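You operate a simulated robot arm through the tools that you are given. There is no shell and no other tool.

You run a simulated robot arm. Do the job below in one go: nothing can be reset, and whatever is moved stays where it is left.

JOB
Join chain piece No 46 to the piece on the button plate, narrow ends together.
Fine: push them together, press the flat red button once for the link, then the big yellow button once for its keeper.
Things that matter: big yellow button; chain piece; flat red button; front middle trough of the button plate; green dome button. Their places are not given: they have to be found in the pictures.

The check looks at the end state, three seconds after you hand in, the way a careful person would. Anything else that was tipped, shoved, dropped, spilled or broken makes it a failure.

ROBOT AND FRAMES
A 7-joint arm with a four-finger gripper, fixed in place. Base frame: the origin is on the floor under the middle of its stand, x ahead of it, y to its left, z up. Lengths are in mm, angles in rad, forces in N, time in s.
It reaches about 1223 mm from its shoulder. Its first joint turns from -1.204 to 3.002 rad. Payload 3.67 kg.
Tool frame: the origin (TCP) lies between the finger pads and is the grasp point; the fingertips stand 28 mm ahead of it; z points along the fingers, y is the line along which they close. The gripper opens to 112 mm; its body begins 73 mm behind the TCP.
Orientation is that of the tool frame in the base frame, as a unit quaternion [w, x, y, z]. With the fingers straight down and closing along the base's y, the tool's x points along the base's -x, its y along +y and its z along -z.

CONTROLS
- The arm moves only by the tool send_rows. Its arguments are lists of equal length, an entry for each row: "gripper": the gripper command, from -1 (fully open) to 1 (shut), values between in proportion; "delta_pos": the shift along the tool's x, y, z in units of 200 mm (1.0 is 200 mm), a list of three; "angular": the turn, a rotation vector about the tool's x, y, z in units of 60 degrees (1.0 is 60 degrees), a list of three. In form: {"gripper": [gripper, ...], "delta_pos": [[dx, dy, dz], ...], "angular": [[ax, ay, az], ...]}. A call has 1 to 20 rows; each row is the pose to reach, as a shift and turn from the pose commanded when the call began, along the tool's axes at that moment. A call with a number of a shift or a turn outside -1 to 1 is refused whole. Rows are played at 5 a second. More than 50 mm and 0.15 rad between two rows, or a gripper value outside its range, and nothing of the call is played. A pose out of reach is approached as far as the arm can. The call stops where the force on the tool passes 80 N (or 10 N more than at its start, if that is more) or the arm is blocked; 0.2 s more then pass. The fingers move at their own pace (about 102.5 mm/s each) and stop on an object; they squeeze with about 22 N. The grip force told is the motor's: it shows also when the fingers shut on nothing. Time passes only in rows, and 0.2 s behind the last, so rows that repeat a pose let the fingers close. It gives the time, the measured TCP pose, the force on the tool (base axes), the opening and the grip force at its end, in the units of the frame above (readings bear some noise), with the torque about the TCP (base axes, N m) and any sound that the robot's microphone picked up, and new pictures: "show" is both (left out), scene, wrist or none.
- Cameras (640 x 400 px; columns grow to the right, rows downward): "scene" is fixed at [36.3, -658.4, 1483.1]; the picture's right is [-0.00, -1.00, 0.00], its down [-0.66, 0.00, -0.76] and it looks along [0.76, -0.00, -0.66] (base axes); focal length 364 px, centre (320, 200). "wrist" rides on the gripper at [60, -18, -104] in the tool frame; the picture's right is [0.29, 0.96, 0.00], its down [-0.80, 0.24, -0.55] and it looks along [-0.53, 0.16, 0.83] (tool axes); focal length 234 px, centre (320, 200).
- raise_lower(by): slides the trunk up (or, below 0, down) by that many mm; the arm rides with it, the base frame stays. It gives what a move gives, with no picture.
- locate(camera, pixels): for up to 12 pixels [column, row] of the newest picture of that camera ("zoom" is the newest enlarged one), the place [x, y, z] in the base frame of the surface seen there, good to about 2 mm, but the place of the scene camera against the robot may be out by one fixed shift of up to 18 mm in any direction. The clock stands still meanwhile.
- zoom(camera, box): a new picture of the part [left, top, right, bottom] of that camera's present view, enlarged. The clock stands still meanwhile.
- hand_in(): hands the job in; it is judged then, once.

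Leave the gripper open and the arm clear of the work at the hand-in unless told otherwise.

The tools are called after ">>>" as a command line: name --argument value ..., lists and objects as JSON in quotes. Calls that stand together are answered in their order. send_rows: Moves the arm, as the interface text tells. Its arguments: {"type":"object","properties":{"gripper":{"type":"array","items":{"type":"number"}},"delta_pos":{"type":"array","items":{"type":"array","items":{"type":"number"}}},"angular":{"type":"array","items":{"type":"array","items":{"type":"number"}}},"show":{"type":"string","enum":["both","scene","wrist","none"]}},"required":["gripper","delta_pos","angular"]} The other tools are called the same way: raise_lower (by) moves the trunk up or down; locate (camera, pixels) gives the place of the surface under pixels of a picture; zoom (camera, box) takes an enlarged picture of a part of a camera's view; hand_in () hands the job in.

At the start:

```text
t: 0.0
tool_pos: [426.2, -597.3, 1223.8]
orientation: [0.001, 0.0, 1.0, 0.0]
contact_force: [0.5, 0.0, 0.9]
ft_torque: [-0.01, -0.01, -0.02]
grip_width: 112.0
finger_force: 0.1
trunk travel left (down, up): [-575.0, 265.0]
```

scene: 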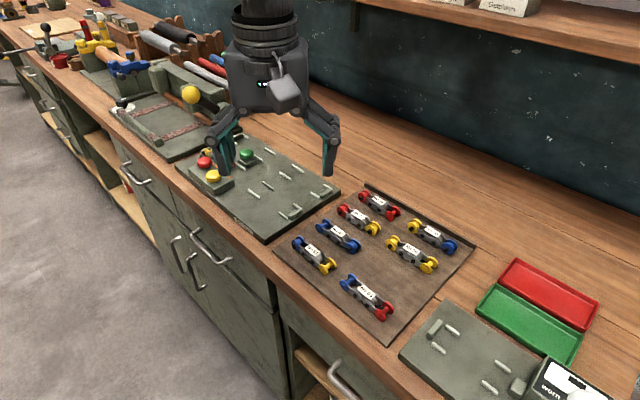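
wrist: 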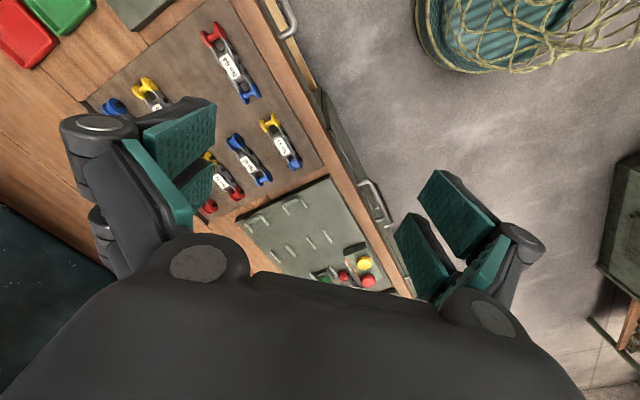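

I see a tray with seven coloured chain pieces, a button plate to its left with several buttons and troughs. I zoom in on the button plate and on the chain pieces to read the labels.

>>> zoom --camera "scene" --box '[170, 120, 350, 245]'

>>> zoom --camera "scene" --box '[270, 180, 480, 330]'

>>> zoom --camera "wrist" --box '[80, 10, 420, 300]'

```text
3.20 times, centred on (260, 182) of scene
```

zoom: 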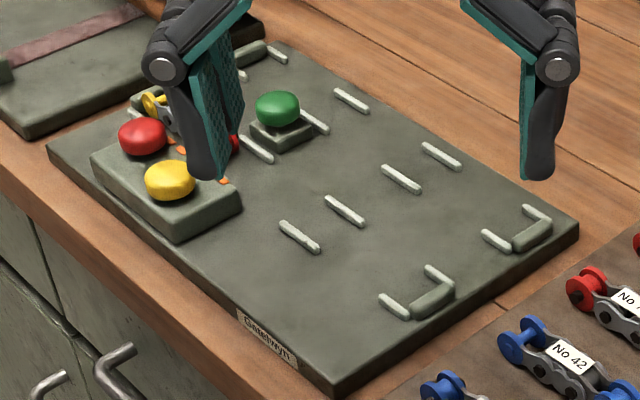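

```text
2.67 times, centred on (375, 255) of scene
```

zoom: 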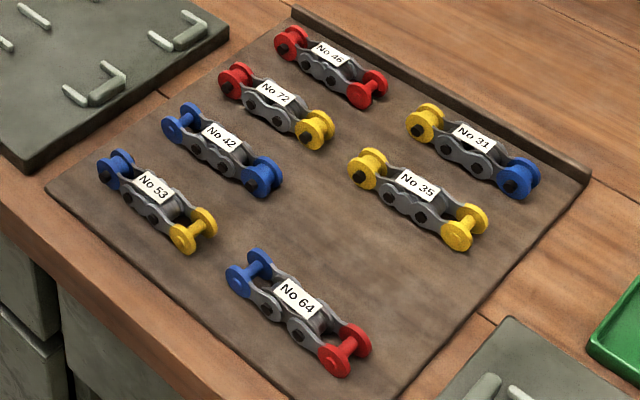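

```text
1.38 times, centred on (250, 155) of wrist
```

zoom: 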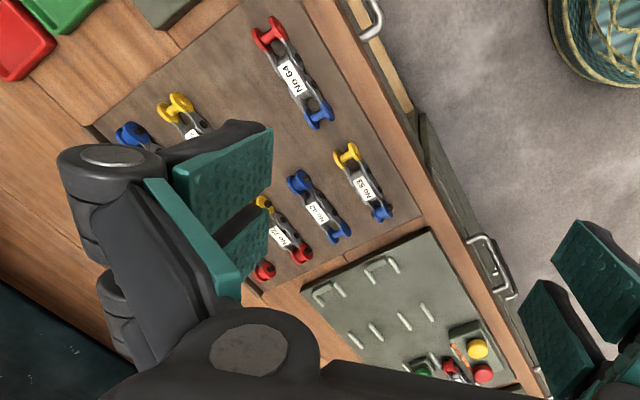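

No 46 is the red‑ended piece at the far left of the tray (about scene 379,204). The gripper hides part of the button plate, so I locate what I can now, before moving the arm away.

>>> locate --camera "scene" --pixels '[[365, 197], [379, 203], [391, 212], [205, 162], [213, 176], [247, 154], [338, 190], [265, 240], [183, 168], [327, 188], [297, 213], [420, 185]]'

>>> zoom --camera "scene" --box '[340, 180, 420, 230]'

```text
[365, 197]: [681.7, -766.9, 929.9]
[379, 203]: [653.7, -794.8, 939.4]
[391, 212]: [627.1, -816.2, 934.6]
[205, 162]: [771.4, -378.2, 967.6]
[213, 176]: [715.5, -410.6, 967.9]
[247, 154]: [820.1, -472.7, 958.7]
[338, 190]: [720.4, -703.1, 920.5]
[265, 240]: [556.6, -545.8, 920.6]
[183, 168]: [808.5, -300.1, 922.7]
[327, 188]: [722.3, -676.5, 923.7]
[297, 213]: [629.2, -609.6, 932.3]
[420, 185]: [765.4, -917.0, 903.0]
```

```text
8.00 times, centred on (380, 205) of scene
```

zoom: 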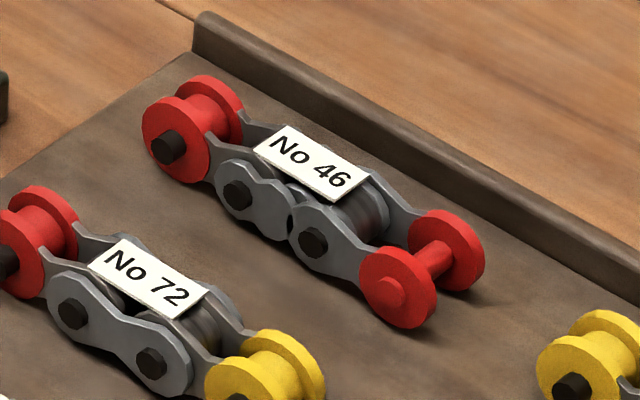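

The red No 46 has one end with a thick roller close to its plates (upper left) and one with a wider open fork (lower right). I now move the gripper 200 mm to the robot's right (‑y) so that the button plate is uncovered.

>>> send_rows --gripper '[-1, -1, -1, -1, -1, -1]' --delta_pos '[[0, -0.17, 0], [0, -0.34, 0], [0, -0.51, 0], [0, -0.68, 0], [0, -0.85, 0], [0, -1.0, 0]]' --angular '[[0, 0, 0], [0, 0, 0], [0, 0, 0], [0, 0, 0], [0, 0, 0], [0, 0, 0]]'

```text
t: 1.4
tool_pos: [425.8, -798.8, 1221.4]
orientation: [0.0, 0.0, 1.0, 0.001]
contact_force: [0.4, -0.5, -0.2]
ft_torque: [0.02, 0.02, 0.0]
grip_width: 112.3
finger_force: 0.0
trunk travel left (down, up): [-575.0, 265.0]
```

scene: 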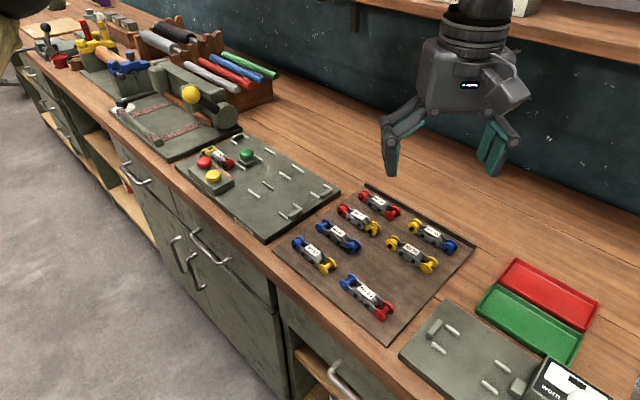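
wrist: 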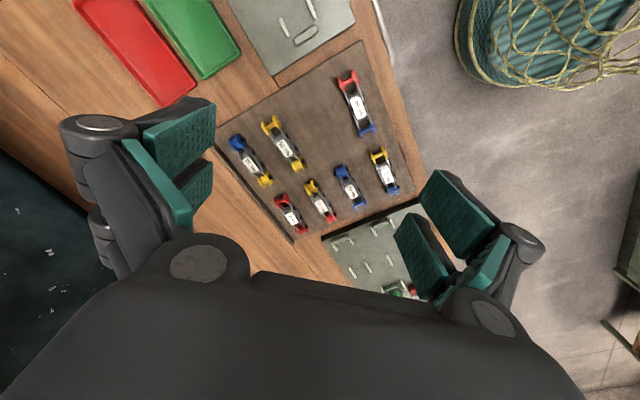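

The plate is now clear. I zoom closely on its parts.

>>> zoom --camera "scene" --box '[170, 135, 282, 205]'

>>> zoom --camera "scene" --box '[190, 142, 254, 182]'

>>> zoom --camera "scene" --box '[230, 145, 342, 240]'

```text
5.71 times, centred on (226, 170) of scene
```

zoom: 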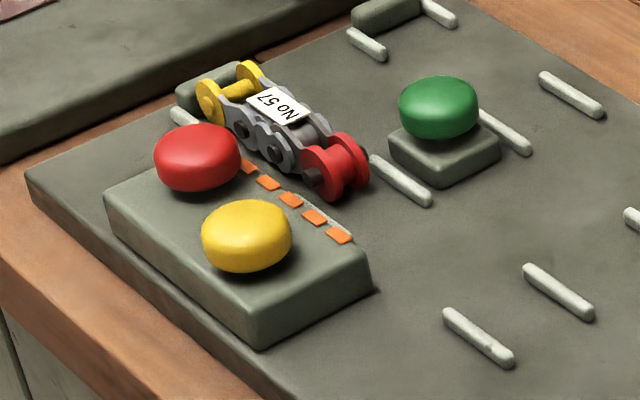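

```text
10.00 times, centred on (222, 162) of scene
```

zoom: 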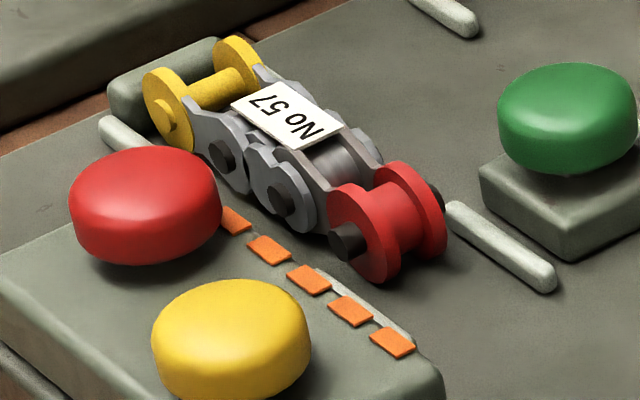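

```text
4.21 times, centred on (286, 192) of scene
```

zoom: 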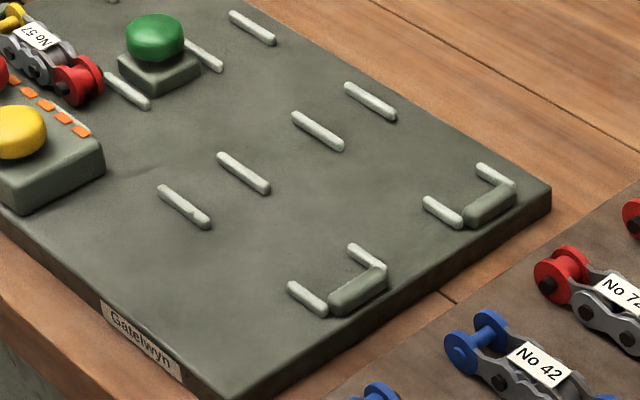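

Piece No 57 sits on the plate's front lane, its yellow wide end at the left stop and its red narrow (roller) end toward the middle, beside the orange marks. I locate the rails, stops and buttons through the scene camera to understand the layout.

>>> zoom --camera "scene" --box '[180, 130, 340, 230]'

```text
4.00 times, centred on (260, 180) of scene
```

zoom: 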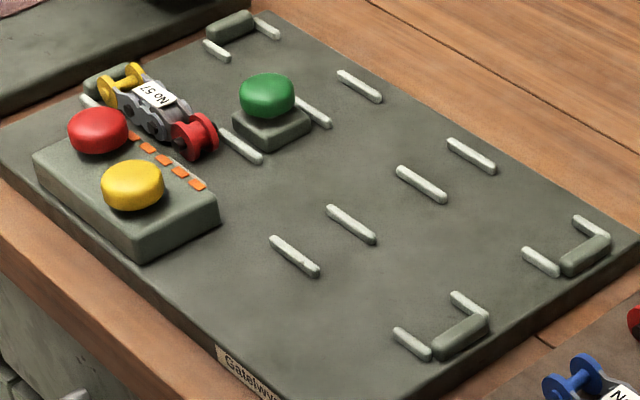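

>>> locate --camera "zoom" --pixels '[[220, 130], [261, 160], [328, 206], [374, 240], [272, 238], [317, 273], [396, 330], [430, 357], [452, 295], [485, 318], [460, 337], [88, 98]]'

>>> locate --camera "zoom" --pixels '[[127, 70], [105, 83], [205, 122], [182, 128], [196, 133], [98, 122], [133, 176], [267, 88], [104, 80], [137, 135], [198, 184], [130, 82]]'

>>> locate --camera "zoom" --pixels '[[297, 98], [329, 124], [339, 74], [379, 98], [398, 170], [445, 198], [449, 142], [494, 170], [524, 250], [556, 272], [206, 43], [229, 58]]'

```text
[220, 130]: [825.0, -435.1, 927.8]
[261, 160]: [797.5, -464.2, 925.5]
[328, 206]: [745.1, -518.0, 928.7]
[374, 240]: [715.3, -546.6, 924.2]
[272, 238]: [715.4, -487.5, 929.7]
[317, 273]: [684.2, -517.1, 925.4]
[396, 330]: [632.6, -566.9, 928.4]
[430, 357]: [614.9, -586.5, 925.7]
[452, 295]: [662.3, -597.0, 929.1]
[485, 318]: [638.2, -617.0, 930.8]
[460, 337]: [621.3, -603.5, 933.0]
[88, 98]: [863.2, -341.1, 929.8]
```

```text
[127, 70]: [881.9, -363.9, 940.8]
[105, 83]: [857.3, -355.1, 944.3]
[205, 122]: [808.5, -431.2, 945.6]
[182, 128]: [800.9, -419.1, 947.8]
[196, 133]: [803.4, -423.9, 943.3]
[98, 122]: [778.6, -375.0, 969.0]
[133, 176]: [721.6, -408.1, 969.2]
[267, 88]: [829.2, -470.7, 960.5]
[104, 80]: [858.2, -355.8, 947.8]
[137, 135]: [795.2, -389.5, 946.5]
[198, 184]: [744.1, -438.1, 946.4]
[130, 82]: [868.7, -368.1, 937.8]
```

```text
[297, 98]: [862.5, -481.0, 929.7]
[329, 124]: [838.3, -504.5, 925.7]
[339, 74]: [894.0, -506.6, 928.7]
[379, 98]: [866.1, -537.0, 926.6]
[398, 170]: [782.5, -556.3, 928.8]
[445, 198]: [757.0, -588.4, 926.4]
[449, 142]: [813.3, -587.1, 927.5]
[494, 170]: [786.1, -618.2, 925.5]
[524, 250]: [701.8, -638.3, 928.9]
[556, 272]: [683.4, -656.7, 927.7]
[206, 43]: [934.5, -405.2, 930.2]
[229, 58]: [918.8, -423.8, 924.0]
```

The layout is now clear: two lanes with rail pairs, front lane holding No 57 at the left stop, and the front middle trough next to it running to the right. No 46 already lies along the same direction with its roller end to the left. I turn the gripper ‑45° about its axis, so that it closes across the pieces, and move out over the tray for a better wrist look.

>>> send_rows --gripper '[-1, -1, -1, -1, -1, -1, -1, -1]' --delta_pos '[[-0.12, 0, 0], [-0.24, 0, 0], [-0.36, 0, 0], [-0.48, 0, 0], [-0.6, 0, 0], [-0.72, 0, 0], [-0.84, 0, 0], [-0.96, 0, 0]]' --angular '[[0, 0, -0.094], [0, 0, -0.188], [0, 0, -0.282], [0, 0, -0.376], [0, 0, -0.47], [0, 0, -0.564], [0, 0, -0.658], [0, 0, -0.75]]'

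```text
t: 3.2
tool_pos: [619.2, -798.5, 1223.0]
orientation: [-0.001, -0.383, 0.924, 0.002]
contact_force: [0.6, -0.7, -0.1]
ft_torque: [0.0, 0.03, 0.03]
grip_width: 111.8
finger_force: 0.1
trunk travel left (down, up): [-575.0, 265.0]
```

scene: 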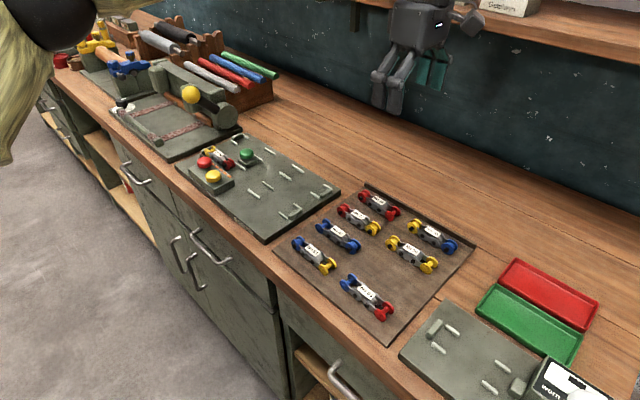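
wrist: 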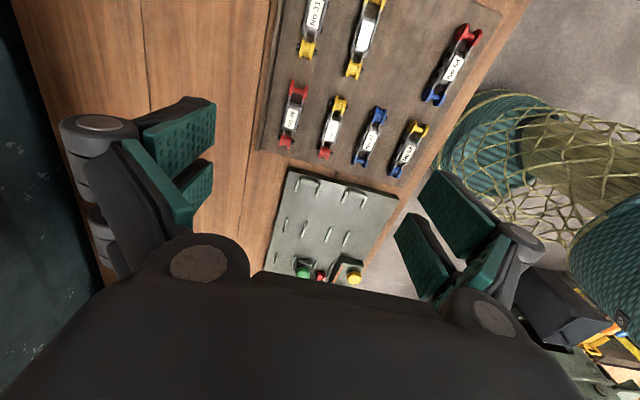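

Now the wrist view is aligned with the bench. I locate No 46's ends, the tray, the plate's rails and the buttons through the wrist camera and compare with the scene to find its shift.

>>> zoom --camera "wrist" --box '[250, 70, 362, 160]'

>>> zoom --camera "wrist" --box '[255, 160, 415, 290]'

```text
4.44 times, centred on (306, 115) of wrist
```

zoom: 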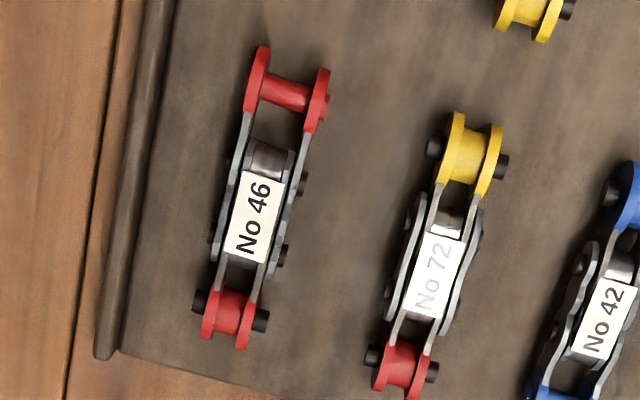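

```text
3.08 times, centred on (335, 225) of wrist
```

zoom: 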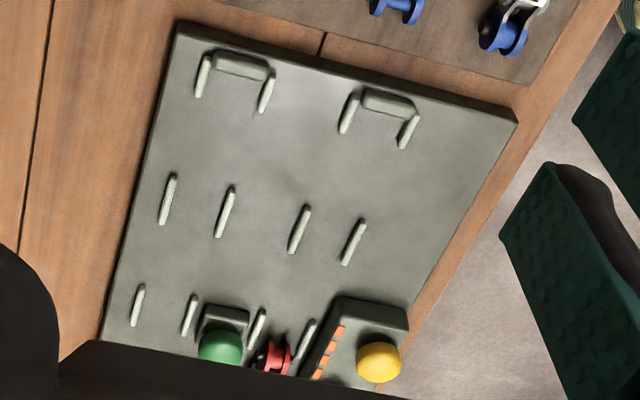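

The narrow end (with roller and protruding black pins) of No 46 is at its lower end in the wrist view, i.e. toward the button plate; the wide fork is at the upper end. So the orientation needs no turning round. I zoom tightly once more and locate points on it.

>>> zoom --camera "wrist" --box '[258, 75, 338, 150]'

```text
5.33 times, centred on (298, 112) of wrist
```

zoom: 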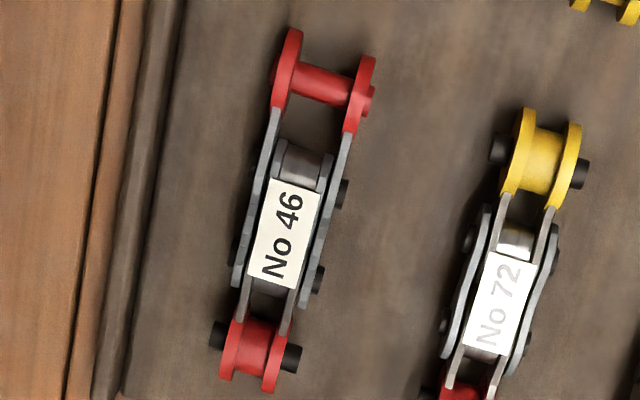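

>>> locate --camera "zoom" --pixels '[[322, 84], [292, 45], [366, 72], [284, 233], [252, 345], [218, 335], [292, 357], [251, 260], [320, 280], [380, 300], [195, 250], [150, 200]]'

>>> locate --camera "wrist" --pixels '[[322, 204], [313, 227], [353, 210], [341, 233], [303, 272], [353, 277], [282, 226], [292, 236], [277, 220], [335, 195], [345, 195], [300, 180]]'

>>> locate --camera "scene" --pixels '[[213, 176], [205, 162], [247, 154], [265, 240], [338, 190], [379, 203], [370, 225], [300, 225]]'

```text
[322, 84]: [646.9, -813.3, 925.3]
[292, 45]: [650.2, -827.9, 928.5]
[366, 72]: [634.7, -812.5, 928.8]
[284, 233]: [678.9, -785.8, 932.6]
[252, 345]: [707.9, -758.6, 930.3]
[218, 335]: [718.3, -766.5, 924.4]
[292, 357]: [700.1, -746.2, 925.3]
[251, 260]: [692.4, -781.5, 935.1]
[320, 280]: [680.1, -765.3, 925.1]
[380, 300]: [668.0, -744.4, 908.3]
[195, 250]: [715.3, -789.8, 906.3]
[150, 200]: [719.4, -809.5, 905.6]
```

```text
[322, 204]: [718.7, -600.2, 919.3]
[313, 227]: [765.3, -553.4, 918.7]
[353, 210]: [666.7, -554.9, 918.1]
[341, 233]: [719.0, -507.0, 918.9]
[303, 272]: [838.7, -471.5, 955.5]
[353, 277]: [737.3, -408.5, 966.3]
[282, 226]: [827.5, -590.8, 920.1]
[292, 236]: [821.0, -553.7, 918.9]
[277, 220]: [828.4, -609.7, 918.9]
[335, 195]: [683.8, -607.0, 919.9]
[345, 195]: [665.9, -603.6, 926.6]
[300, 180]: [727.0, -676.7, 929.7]
```

```text
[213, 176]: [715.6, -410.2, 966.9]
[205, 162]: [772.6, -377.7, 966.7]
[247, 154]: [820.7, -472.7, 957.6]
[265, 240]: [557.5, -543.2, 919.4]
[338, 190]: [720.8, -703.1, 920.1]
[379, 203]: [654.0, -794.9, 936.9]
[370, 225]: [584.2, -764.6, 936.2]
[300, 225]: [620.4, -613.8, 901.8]
```

Wrist readings: No 46 narrow roller at about (708,-758), wide pin at (647,-813), so its middle is near (678,-786); tray surface z≈907, piece top z≈934; button plate top z≈919. I move above the middle of No 46, down to TCP z≈1060, narrowing the fingers to about 50 mm, and look again.

>>> send_rows --gripper '[-1, -0.6, -0.2, 0.1, 0.1, 0.1, 0.1]' --delta_pos '[[-0.05, -0.03, 0.13], [-0.1, -0.06, 0.27], [-0.15, -0.09, 0.4], [-0.2, -0.12, 0.54], [-0.256, -0.164, 0.68], [-0.256, -0.164, 0.815], [-0.256, -0.164, 0.815]]' --angular '[[0, 0, 0], [0, 0, 0], [0, 0, 0], [0, 0, 0], [0, 0, 0], [0, 0, 0], [0, 0, 0]]'

```text
t: 4.8
tool_pos: [677.1, -784.8, 1060.0]
orientation: [-0.001, -0.383, 0.924, 0.0]
contact_force: [0.2, 0.2, -0.1]
ft_torque: [0.01, -0.02, 0.01]
grip_width: 50.7
finger_force: 0.0
trunk travel left (down, up): [-575.0, 265.0]
```

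scene: 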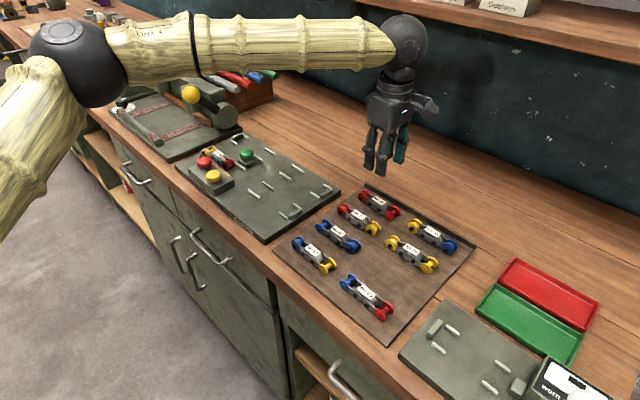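
wrist: 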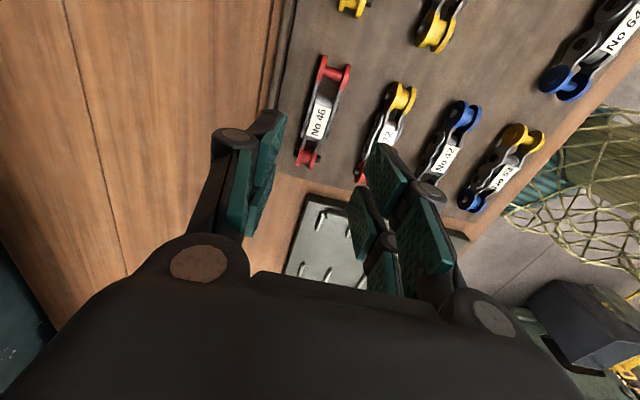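

The fingers straddle No 46. I zoom in to measure it precisely from here.

>>> zoom --camera "wrist" --box '[260, 40, 400, 190]'

```text
2.67 times, centred on (330, 115) of wrist
```

zoom: 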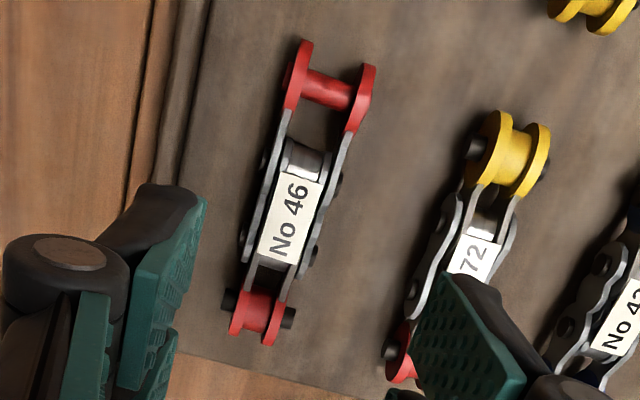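

>>> locate --camera "zoom" --pixels '[[327, 90], [303, 48], [370, 72], [291, 218], [258, 312], [227, 301], [288, 318], [243, 237], [313, 255], [266, 160], [340, 182], [350, 280]]'

>>> locate --camera "zoom" --pixels '[[200, 205], [165, 190], [190, 260], [420, 280], [520, 370], [440, 275], [200, 100], [195, 160], [160, 170], [475, 148], [392, 346], [545, 172]]'

```text
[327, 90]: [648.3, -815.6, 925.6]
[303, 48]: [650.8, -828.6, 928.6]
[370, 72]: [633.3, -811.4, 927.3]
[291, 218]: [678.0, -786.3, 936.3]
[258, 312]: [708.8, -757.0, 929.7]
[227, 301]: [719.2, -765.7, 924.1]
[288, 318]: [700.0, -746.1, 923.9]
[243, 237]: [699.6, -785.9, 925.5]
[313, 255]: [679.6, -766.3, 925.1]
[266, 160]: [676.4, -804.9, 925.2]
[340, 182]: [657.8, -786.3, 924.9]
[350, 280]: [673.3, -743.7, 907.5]
```

```text
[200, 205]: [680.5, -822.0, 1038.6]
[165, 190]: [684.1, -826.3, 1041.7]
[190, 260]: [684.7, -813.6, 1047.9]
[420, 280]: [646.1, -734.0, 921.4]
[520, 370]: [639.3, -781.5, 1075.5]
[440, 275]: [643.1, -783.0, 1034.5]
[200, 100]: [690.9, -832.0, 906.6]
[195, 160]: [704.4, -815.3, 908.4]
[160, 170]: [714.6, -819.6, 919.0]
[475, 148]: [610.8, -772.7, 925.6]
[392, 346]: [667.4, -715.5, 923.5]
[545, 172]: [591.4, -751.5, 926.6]
```

Pin positions give the middle of No 46 as (678.6,-785.8), its axis within 1° of the tool. Fingers clear No 72 and the tray lip. I descend 114 mm to TCP z≈946 (fingertips about 11 mm above the tray), still open at ~50 mm.

>>> send_rows --gripper '[0.1, 0.1, 0.1, 0.1, 0.1, 0.1]' --delta_pos '[[-0.002, -0.009, 0.12], [-0.002, -0.009, 0.24], [-0.002, -0.009, 0.36], [-0.002, -0.009, 0.46], [-0.002, -0.009, 0.53], [-0.002, -0.009, 0.57]]' --angular '[[0, 0, 0], [0, 0, 0], [0, 0, 0], [0, 0, 0], [0, 0, 0], [0, 0, 0]]'

```text
t: 6.2
tool_pos: [679.0, -785.2, 946.7]
orientation: [0.0, -0.382, 0.924, 0.0]
contact_force: [0.1, -0.2, 0.3]
ft_torque: [0.03, 0.02, 0.0]
grip_width: 50.7
finger_force: 0.1
trunk travel left (down, up): [-575.0, 265.0]
```

scene: 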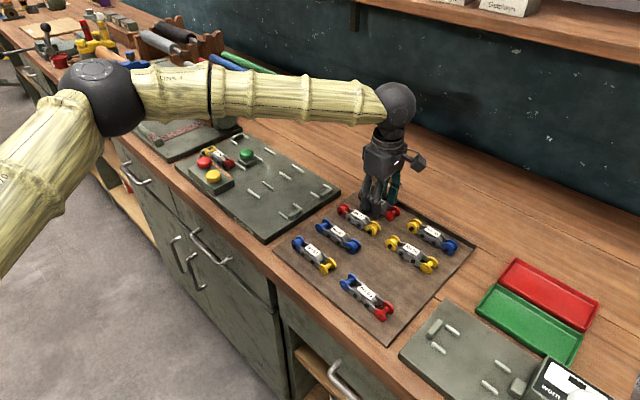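
wrist: 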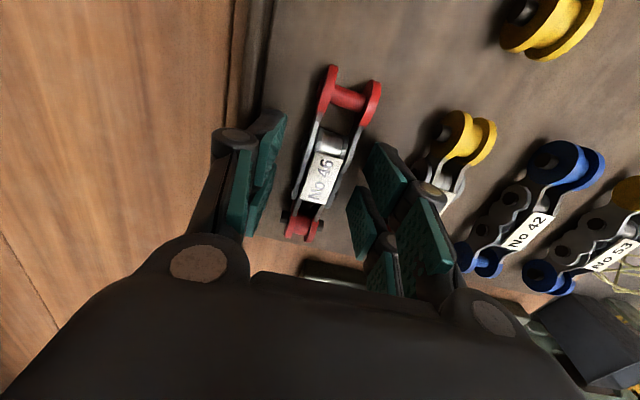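

The piece is between the pads, grip centre on the label. I close the fingers, letting time pass for them to settle.

>>> send_rows --gripper '[0.3, 0.45, 0.6, 1, 1]' --delta_pos '[[0, 0, 0], [0, 0, 0], [0, 0, 0], [0, 0, 0], [0, 0, 0]]' --angular '[[0, 0, 0], [0, 0, 0], [0, 0, 0], [0, 0, 0], [0, 0, 0]]'

```text
t: 7.4
tool_pos: [679.9, -786.4, 946.1]
orientation: [0.0, -0.382, 0.924, 0.0]
contact_force: [0.1, -0.6, 1.0]
ft_torque: [-0.01, -0.02, 0.02]
grip_width: 29.7
finger_force: 21.6
trunk travel left (down, up): [-575.0, 265.0]
```

scene: 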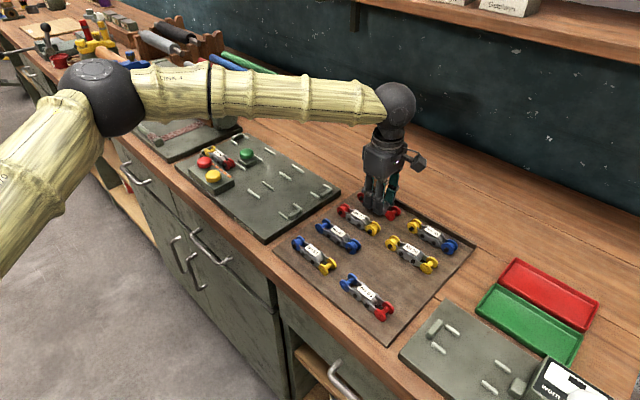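
wrist: 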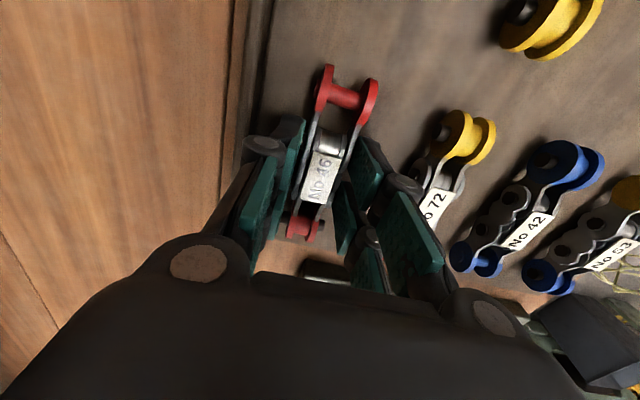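

Gripped at 29.7 mm with 21.6 N. I lift straight up by 110 mm.

>>> send_rows --gripper '[1, 1, 1, 1, 1]' --delta_pos '[[0, 0, -0.05], [0, 0, -0.16], [0, 0, -0.3], [0, 0, -0.43], [0, 0, -0.55]]' --angular '[[0, 0, 0], [0, 0, 0], [0, 0, 0], [0, 0, 0], [0, 0, 0]]'

```text
t: 8.6
tool_pos: [678.9, -785.1, 1056.6]
orientation: [0.001, -0.382, 0.924, 0.0]
contact_force: [1.0, -0.1, -1.3]
ft_torque: [0.03, -0.01, 0.02]
grip_width: 29.7
finger_force: 21.9
trunk travel left (down, up): [-575.0, 265.0]
```

scene: 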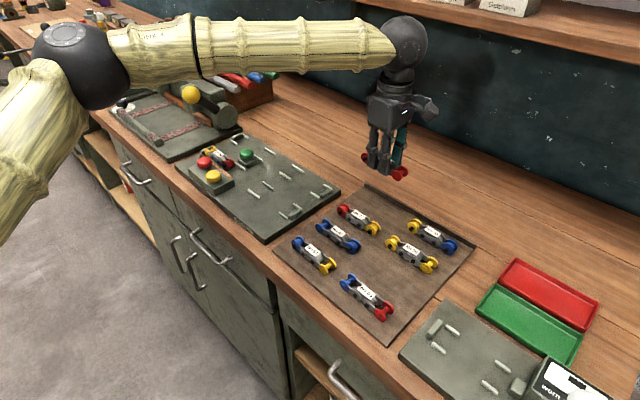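
wrist: 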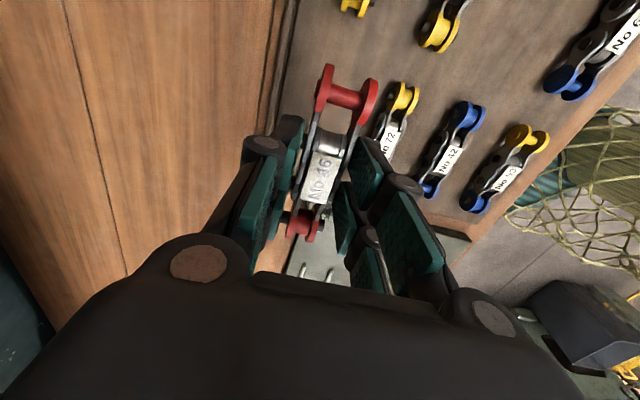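

No 46 is lifted securely. Next I carry it along +y to a spot over the bench front beside the button plate, so the wrist camera can look at the front lane past the fingers. First half of the way, at the same height.

>>> send_rows --gripper '[1, 1, 1, 1, 1, 1]' --delta_pos '[[-0.115, 0.121, -0.03], [-0.23, 0.243, -0.06], [-0.344, 0.364, -0.09], [-0.458, 0.485, -0.12], [-0.573, 0.607, -0.15], [-0.687, 0.728, -0.18]]' --angular '[[0, 0, 0], [0, 0, 0], [0, 0, 0], [0, 0, 0], [0, 0, 0], [0, 0, 0]]'

```text
t: 10.0
tool_pos: [672.3, -584.4, 1093.1]
orientation: [-0.001, -0.382, 0.924, -0.001]
contact_force: [-0.3, 0.2, -2.2]
ft_torque: [-0.01, -0.06, 0.02]
grip_width: 30.0
finger_force: 21.7
trunk travel left (down, up): [-575.0, 265.0]
```

scene: 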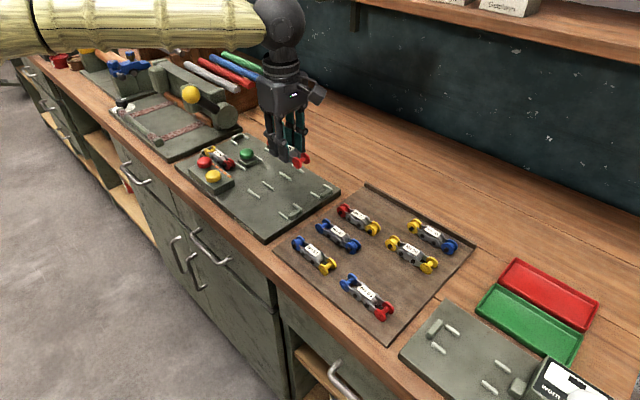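
wrist: 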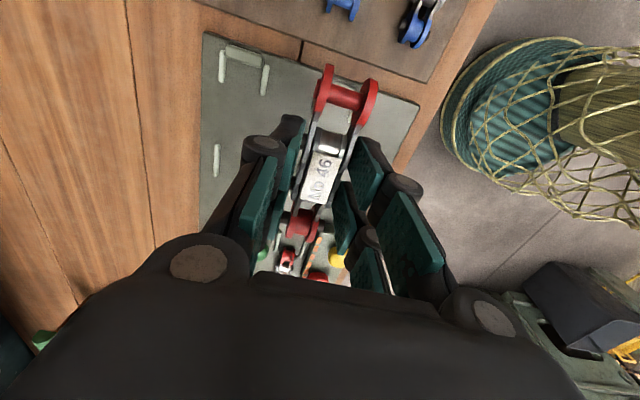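

From here, looking between the fingers, I can see No 57's red end at about (287,262), orange marks at (315,245), and yellow button at (337,258). I zoom in on that gap.

>>> zoom --camera "wrist" --box '[250, 210, 370, 290]'

>>> zoom --camera "wrist" --box '[190, 20, 430, 180]'

```text
5.00 times, centred on (310, 250) of wrist
```

zoom: 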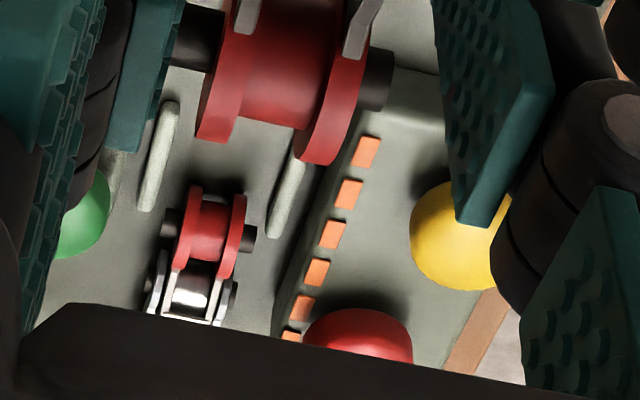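

```text
2.50 times, centred on (310, 100) of wrist
```

zoom: 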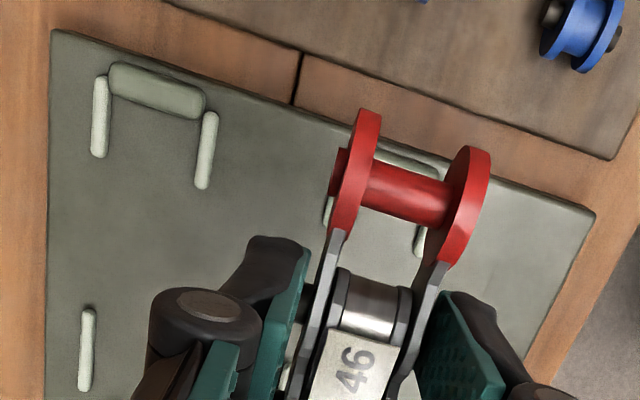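

Excellent view: No 57's narrow end with its pins, both B rails, and the held piece's narrow end above. I re-take that first zoom to locate points in it.

>>> zoom --camera "wrist" --box '[250, 210, 370, 290]'

>>> locate --camera "zoom" --pixels '[[168, 222], [250, 233], [209, 232], [171, 108], [147, 205], [276, 228], [297, 170], [195, 45], [378, 75], [275, 75], [367, 150], [303, 306]]'

>>> locate --camera "zoom" --pixels '[[230, 150], [320, 180], [400, 70], [440, 135], [340, 165], [80, 215], [350, 325], [450, 230], [290, 230], [205, 185], [150, 285], [235, 290]]'

```text
5.00 times, centred on (310, 250) of wrist
```

zoom: 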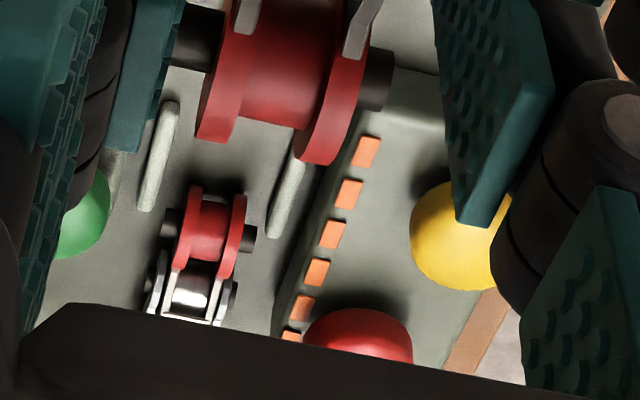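

```text
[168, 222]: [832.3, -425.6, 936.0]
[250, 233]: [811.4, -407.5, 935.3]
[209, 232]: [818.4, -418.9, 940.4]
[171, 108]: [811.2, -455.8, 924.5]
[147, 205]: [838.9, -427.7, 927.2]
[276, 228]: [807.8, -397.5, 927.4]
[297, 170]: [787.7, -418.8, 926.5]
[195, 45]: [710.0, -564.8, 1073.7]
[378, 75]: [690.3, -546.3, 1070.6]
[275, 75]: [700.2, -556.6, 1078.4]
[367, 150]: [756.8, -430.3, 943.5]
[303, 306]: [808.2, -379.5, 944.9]
```

```text
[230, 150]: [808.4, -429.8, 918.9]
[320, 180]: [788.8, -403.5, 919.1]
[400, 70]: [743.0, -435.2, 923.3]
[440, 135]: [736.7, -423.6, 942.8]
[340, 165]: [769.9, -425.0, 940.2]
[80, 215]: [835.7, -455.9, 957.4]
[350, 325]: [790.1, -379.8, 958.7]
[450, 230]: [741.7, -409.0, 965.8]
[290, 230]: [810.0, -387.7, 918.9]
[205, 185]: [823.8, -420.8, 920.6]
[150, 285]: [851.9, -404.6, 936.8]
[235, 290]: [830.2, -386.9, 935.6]
```

No 57's narrow pin is at about (821.9,-416.5), i.e. u≈-286, lane centre v≈875 (u along the lane to the right, v to the back); block side v≈845 and its right end u≈-217. The held piece's narrow pin is 40 mm ahead of the TCP. I check finger thickness and how the piece hangs, in the scene view.

>>> zoom --camera "scene" --box '[245, 100, 341, 175]'

>>> zoom --camera "wrist" --box '[230, 60, 450, 300]'

```text
5.33 times, centred on (293, 138) of scene
```

zoom: 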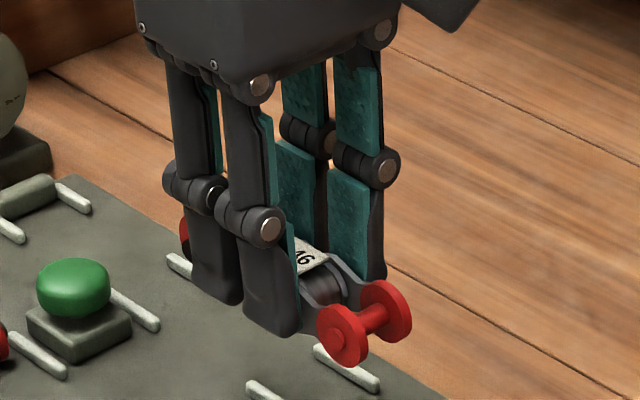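

```text
1.67 times, centred on (340, 180) of wrist
```

zoom: 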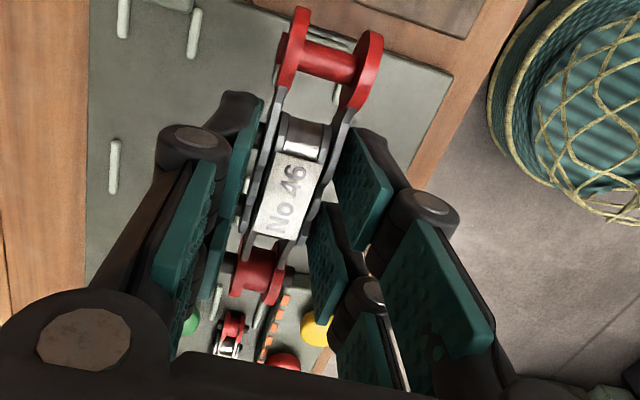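

Fingers are about 20 mm wide and 10 mm thick at the tips. I'll set No 46 down about 34 mm to the right of its final spot, with fingers clear of the button block, and push it afterwards. Now I move over that spot: TCP u=-185, v=875.3, lowering to z≈1030.

>>> send_rows --gripper '[1, 1, 1, 1, 1]' --delta_pos '[[-0.15, 0.02, 0.03], [-0.3, 0.04, 0.09], [-0.45, 0.055, 0.17], [-0.56, 0.0665, 0.25], [-0.614, 0.0665, 0.315]]' --angular '[[0, 0, 0], [0, 0, 0], [0, 0, 0], [0, 0, 0], [0, 0, 0]]'

```text
t: 11.2
tool_pos: [750.1, -490.6, 1029.0]
orientation: [0.001, -0.382, 0.924, 0.0]
contact_force: [-0.7, 0.3, -1.4]
ft_torque: [-0.02, 0.01, 0.02]
grip_width: 29.8
finger_force: 21.8
trunk travel left (down, up): [-575.0, 265.0]
```

scene: 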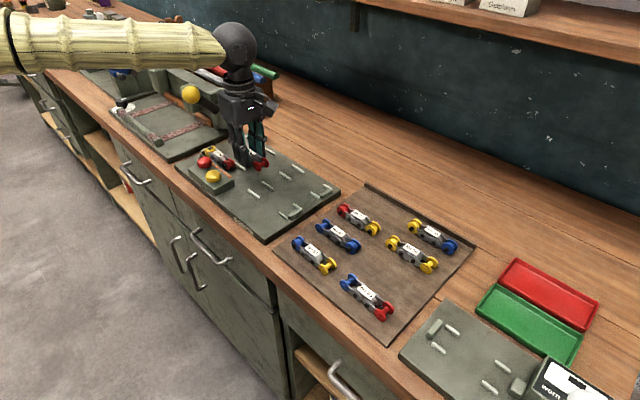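
wrist: 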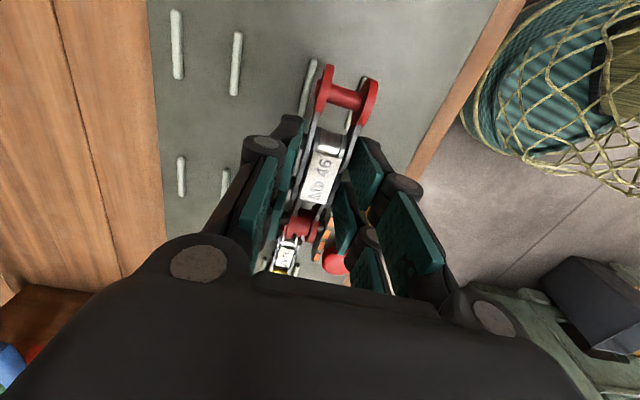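

Now hovering over the lane. I zoom in to check the alignment of the held piece with the rails.

>>> zoom --camera "wrist" --box '[240, 40, 400, 140]'

>>> zoom --camera "wrist" --box '[250, 200, 370, 290]'

```text
4.00 times, centred on (320, 90) of wrist
```

zoom: 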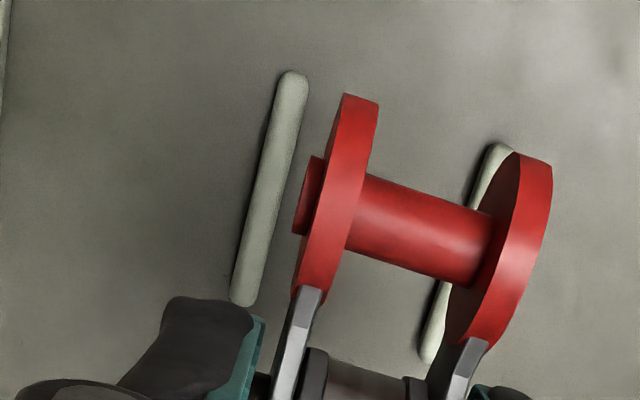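

```text
4.44 times, centred on (310, 245) of wrist
```

zoom: 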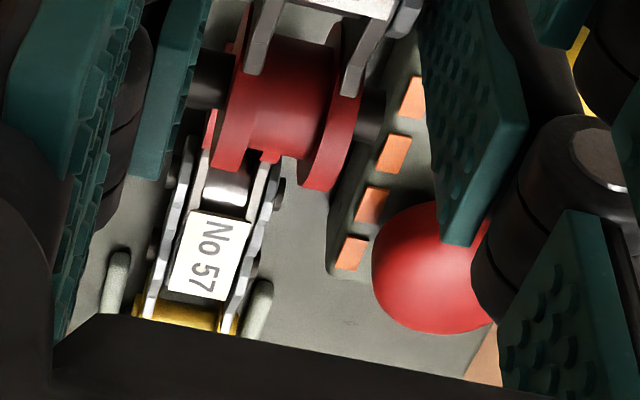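

>>> locate --camera "zoom" --pixels '[[205, 78], [373, 115], [290, 90], [208, 255], [120, 262], [262, 292], [280, 195], [152, 250], [340, 225], [400, 265], [350, 250], [345, 272]]'

>>> zoom --camera "wrist" --box '[240, 40, 400, 140]'

```text
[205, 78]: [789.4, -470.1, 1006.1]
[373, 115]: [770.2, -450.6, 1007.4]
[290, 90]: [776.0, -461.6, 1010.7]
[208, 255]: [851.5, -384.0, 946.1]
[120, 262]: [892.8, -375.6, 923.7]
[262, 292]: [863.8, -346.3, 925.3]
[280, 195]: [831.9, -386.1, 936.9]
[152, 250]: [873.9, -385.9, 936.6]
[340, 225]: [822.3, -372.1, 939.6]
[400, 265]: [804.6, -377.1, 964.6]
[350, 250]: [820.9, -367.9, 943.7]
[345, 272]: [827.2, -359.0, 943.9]
```

```text
4.00 times, centred on (320, 90) of wrist
```

zoom: 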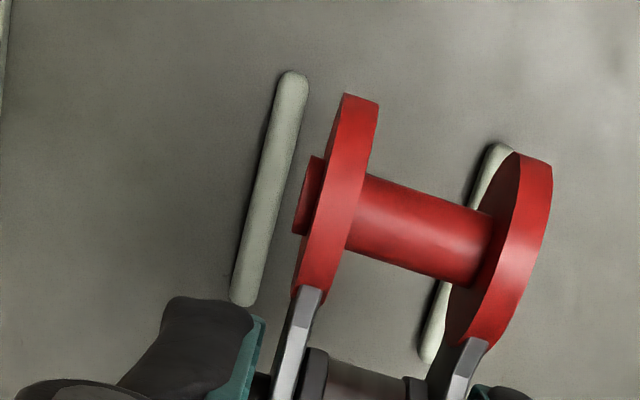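

>>> locate --camera "zoom" --pixels '[[292, 80], [268, 190], [243, 295], [497, 150], [485, 175], [430, 350], [357, 100], [535, 165], [420, 225], [310, 195], [360, 200], [480, 235]]'

```text
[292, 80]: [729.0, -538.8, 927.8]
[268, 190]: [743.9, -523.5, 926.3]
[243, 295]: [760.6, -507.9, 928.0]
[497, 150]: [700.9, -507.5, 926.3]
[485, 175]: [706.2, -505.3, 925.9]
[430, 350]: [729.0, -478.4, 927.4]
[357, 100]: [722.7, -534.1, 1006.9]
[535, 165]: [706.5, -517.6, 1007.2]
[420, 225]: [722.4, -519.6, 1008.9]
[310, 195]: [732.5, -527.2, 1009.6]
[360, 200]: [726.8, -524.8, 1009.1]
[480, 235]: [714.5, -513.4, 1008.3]
```

Lane centre from C rails is v≈875.5, while the held piece's centreline reads v≈877.2, so I shift 1.7 mm toward the front and descend to TCP z≈963, about 5 mm above touchdown.

>>> send_rows --gripper '[1, 1, 1, 1, 1]' --delta_pos '[[0, 0.0085, 0.08], [0, 0.0085, 0.17], [0, 0.0085, 0.24], [0, 0.0085, 0.3], [0, 0.0085, 0.33]]' --angular '[[0, 0, 0], [0, 0, 0], [0, 0, 0], [0, 0, 0], [0, 0, 0]]'

```text
t: 12.4
tool_pos: [750.2, -488.1, 963.3]
orientation: [-0.001, -0.383, 0.924, 0.0]
contact_force: [0.0, 0.9, -2.7]
ft_torque: [-0.02, -0.02, 0.04]
grip_width: 29.6
finger_force: 22.0
trunk travel left (down, up): [-575.0, 265.0]
```

scene: 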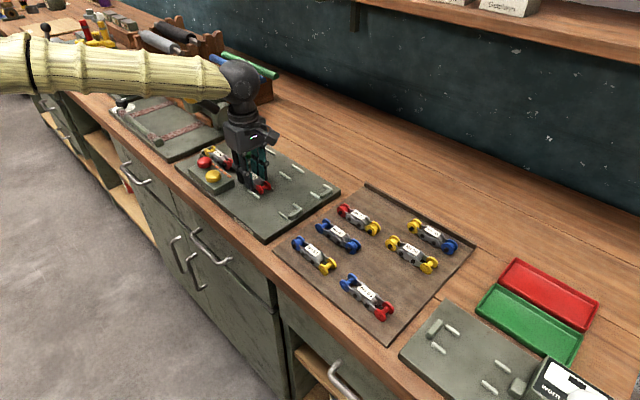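
wrist: 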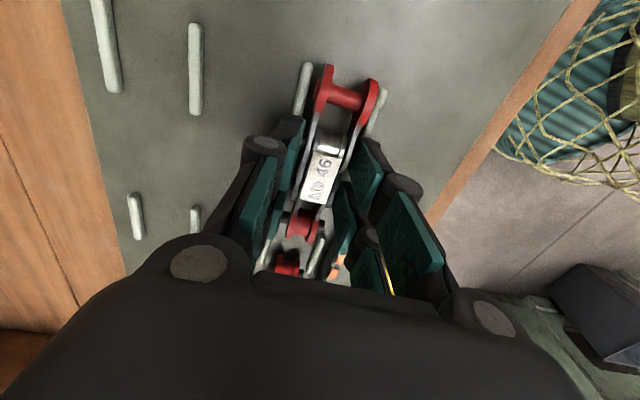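

TCP now reads v≈875.6. I check the alignment at close range.

>>> zoom --camera "wrist" --box '[270, 50, 410, 140]'

>>> zoom --camera "wrist" --box '[250, 200, 370, 290]'

>>> zoom --camera "scene" --box '[190, 130, 302, 205]'

```text
4.44 times, centred on (340, 95) of wrist
```

zoom: 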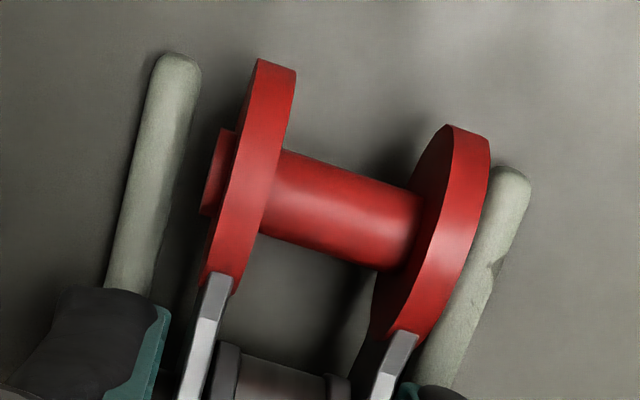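

```text
4.44 times, centred on (310, 245) of wrist
```

zoom: 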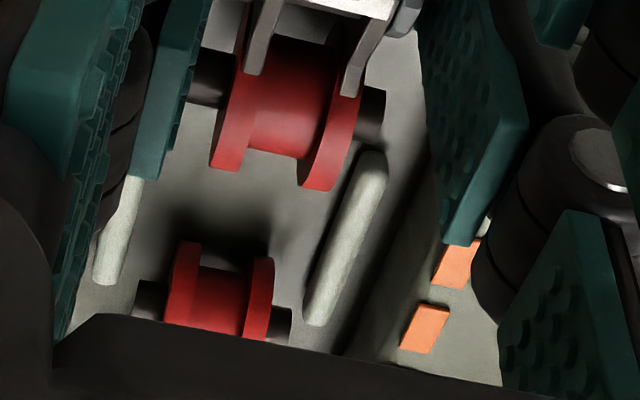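

```text
5.33 times, centred on (246, 168) of scene
```

zoom: 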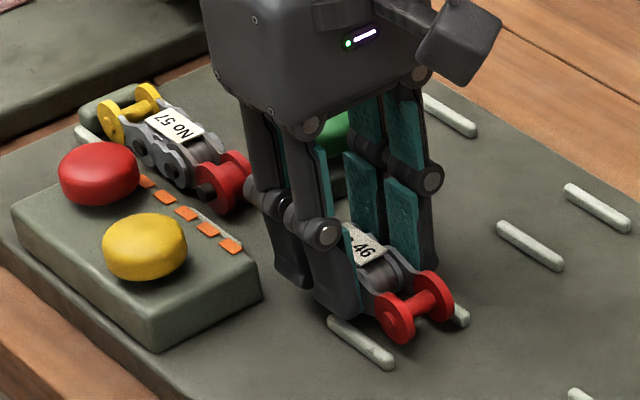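

The piece hangs well over the lane. I measure once more in a tight zoom of the wide end and rails.

>>> zoom --camera "wrist" --box '[270, 50, 410, 140]'

>>> locate --camera "zoom" --pixels '[[178, 65], [148, 200], [505, 185], [485, 240], [272, 75], [468, 140], [340, 205], [212, 185], [232, 150], [480, 190], [190, 100], [496, 170]]'

```text
4.44 times, centred on (340, 95) of wrist
```

zoom: 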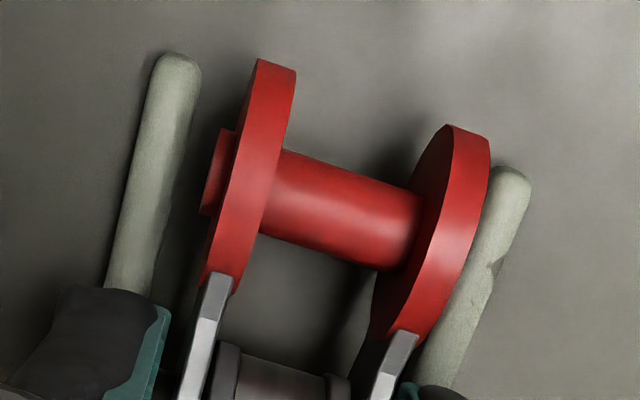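

```text
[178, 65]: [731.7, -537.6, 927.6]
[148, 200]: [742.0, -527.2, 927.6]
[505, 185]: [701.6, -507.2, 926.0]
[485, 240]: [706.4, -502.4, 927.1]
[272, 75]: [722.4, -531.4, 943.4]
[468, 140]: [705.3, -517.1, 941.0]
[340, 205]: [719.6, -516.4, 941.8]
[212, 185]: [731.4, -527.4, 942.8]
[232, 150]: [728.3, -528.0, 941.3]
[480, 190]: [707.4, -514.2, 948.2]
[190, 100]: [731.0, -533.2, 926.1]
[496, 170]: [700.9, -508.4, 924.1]
```

Within about 1 mm of centred (rails at v 854.8 and 897.5; piece extents fit between). I lower slowly the last 5 mm.

>>> send_rows --gripper '[1, 1, 1, 1, 1]' --delta_pos '[[0, 0, 0.007], [0, 0, 0.013], [0, 0, 0.018], [0, 0, 0.022], [0, 0, 0.024]]' --angular '[[0, 0, 0], [0, 0, 0], [0, 0, 0], [0, 0, 0], [0, 0, 0]]' --show "none"

```text
t: 13.6
tool_pos: [751.5, -488.5, 958.4]
orientation: [0.0, -0.383, 0.924, 0.0]
contact_force: [-0.3, 0.8, -1.7]
ft_torque: [-0.01, 0.01, -0.04]
grip_width: 29.9
finger_force: 21.4
trunk travel left (down, up): [-575.0, 265.0]
```

No contact yet (force still shows the piece's weight, about -1.7 N). I go down another 1 mm in small steps.

>>> send_rows --gripper '[1, 1, 1]' --delta_pos '[[0, 0, 0.002], [0, 0, 0.0045], [0, 0, 0.0045]]' --angular '[[0, 0, 0], [0, 0, 0], [0, 0, 0]]' --show "wrist"

```text
t: 14.4
tool_pos: [750.5, -488.2, 956.9]
orientation: [0.0, -0.384, 0.923, -0.001]
contact_force: [1.9, 0.0, 1.4]
ft_torque: [0.0, 0.02, 0.01]
grip_width: 29.9
finger_force: 22.2
trunk travel left (down, up): [-575.0, 265.0]
```

wrist: 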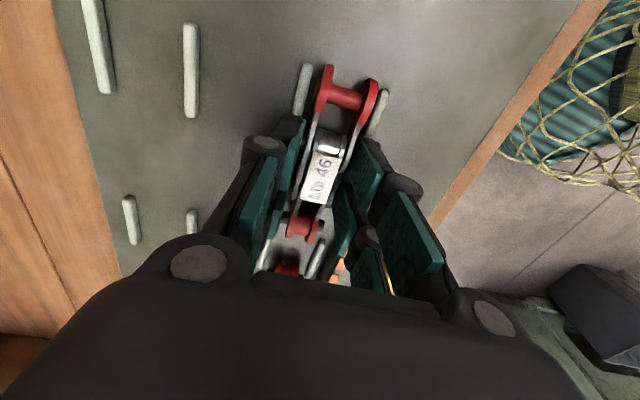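

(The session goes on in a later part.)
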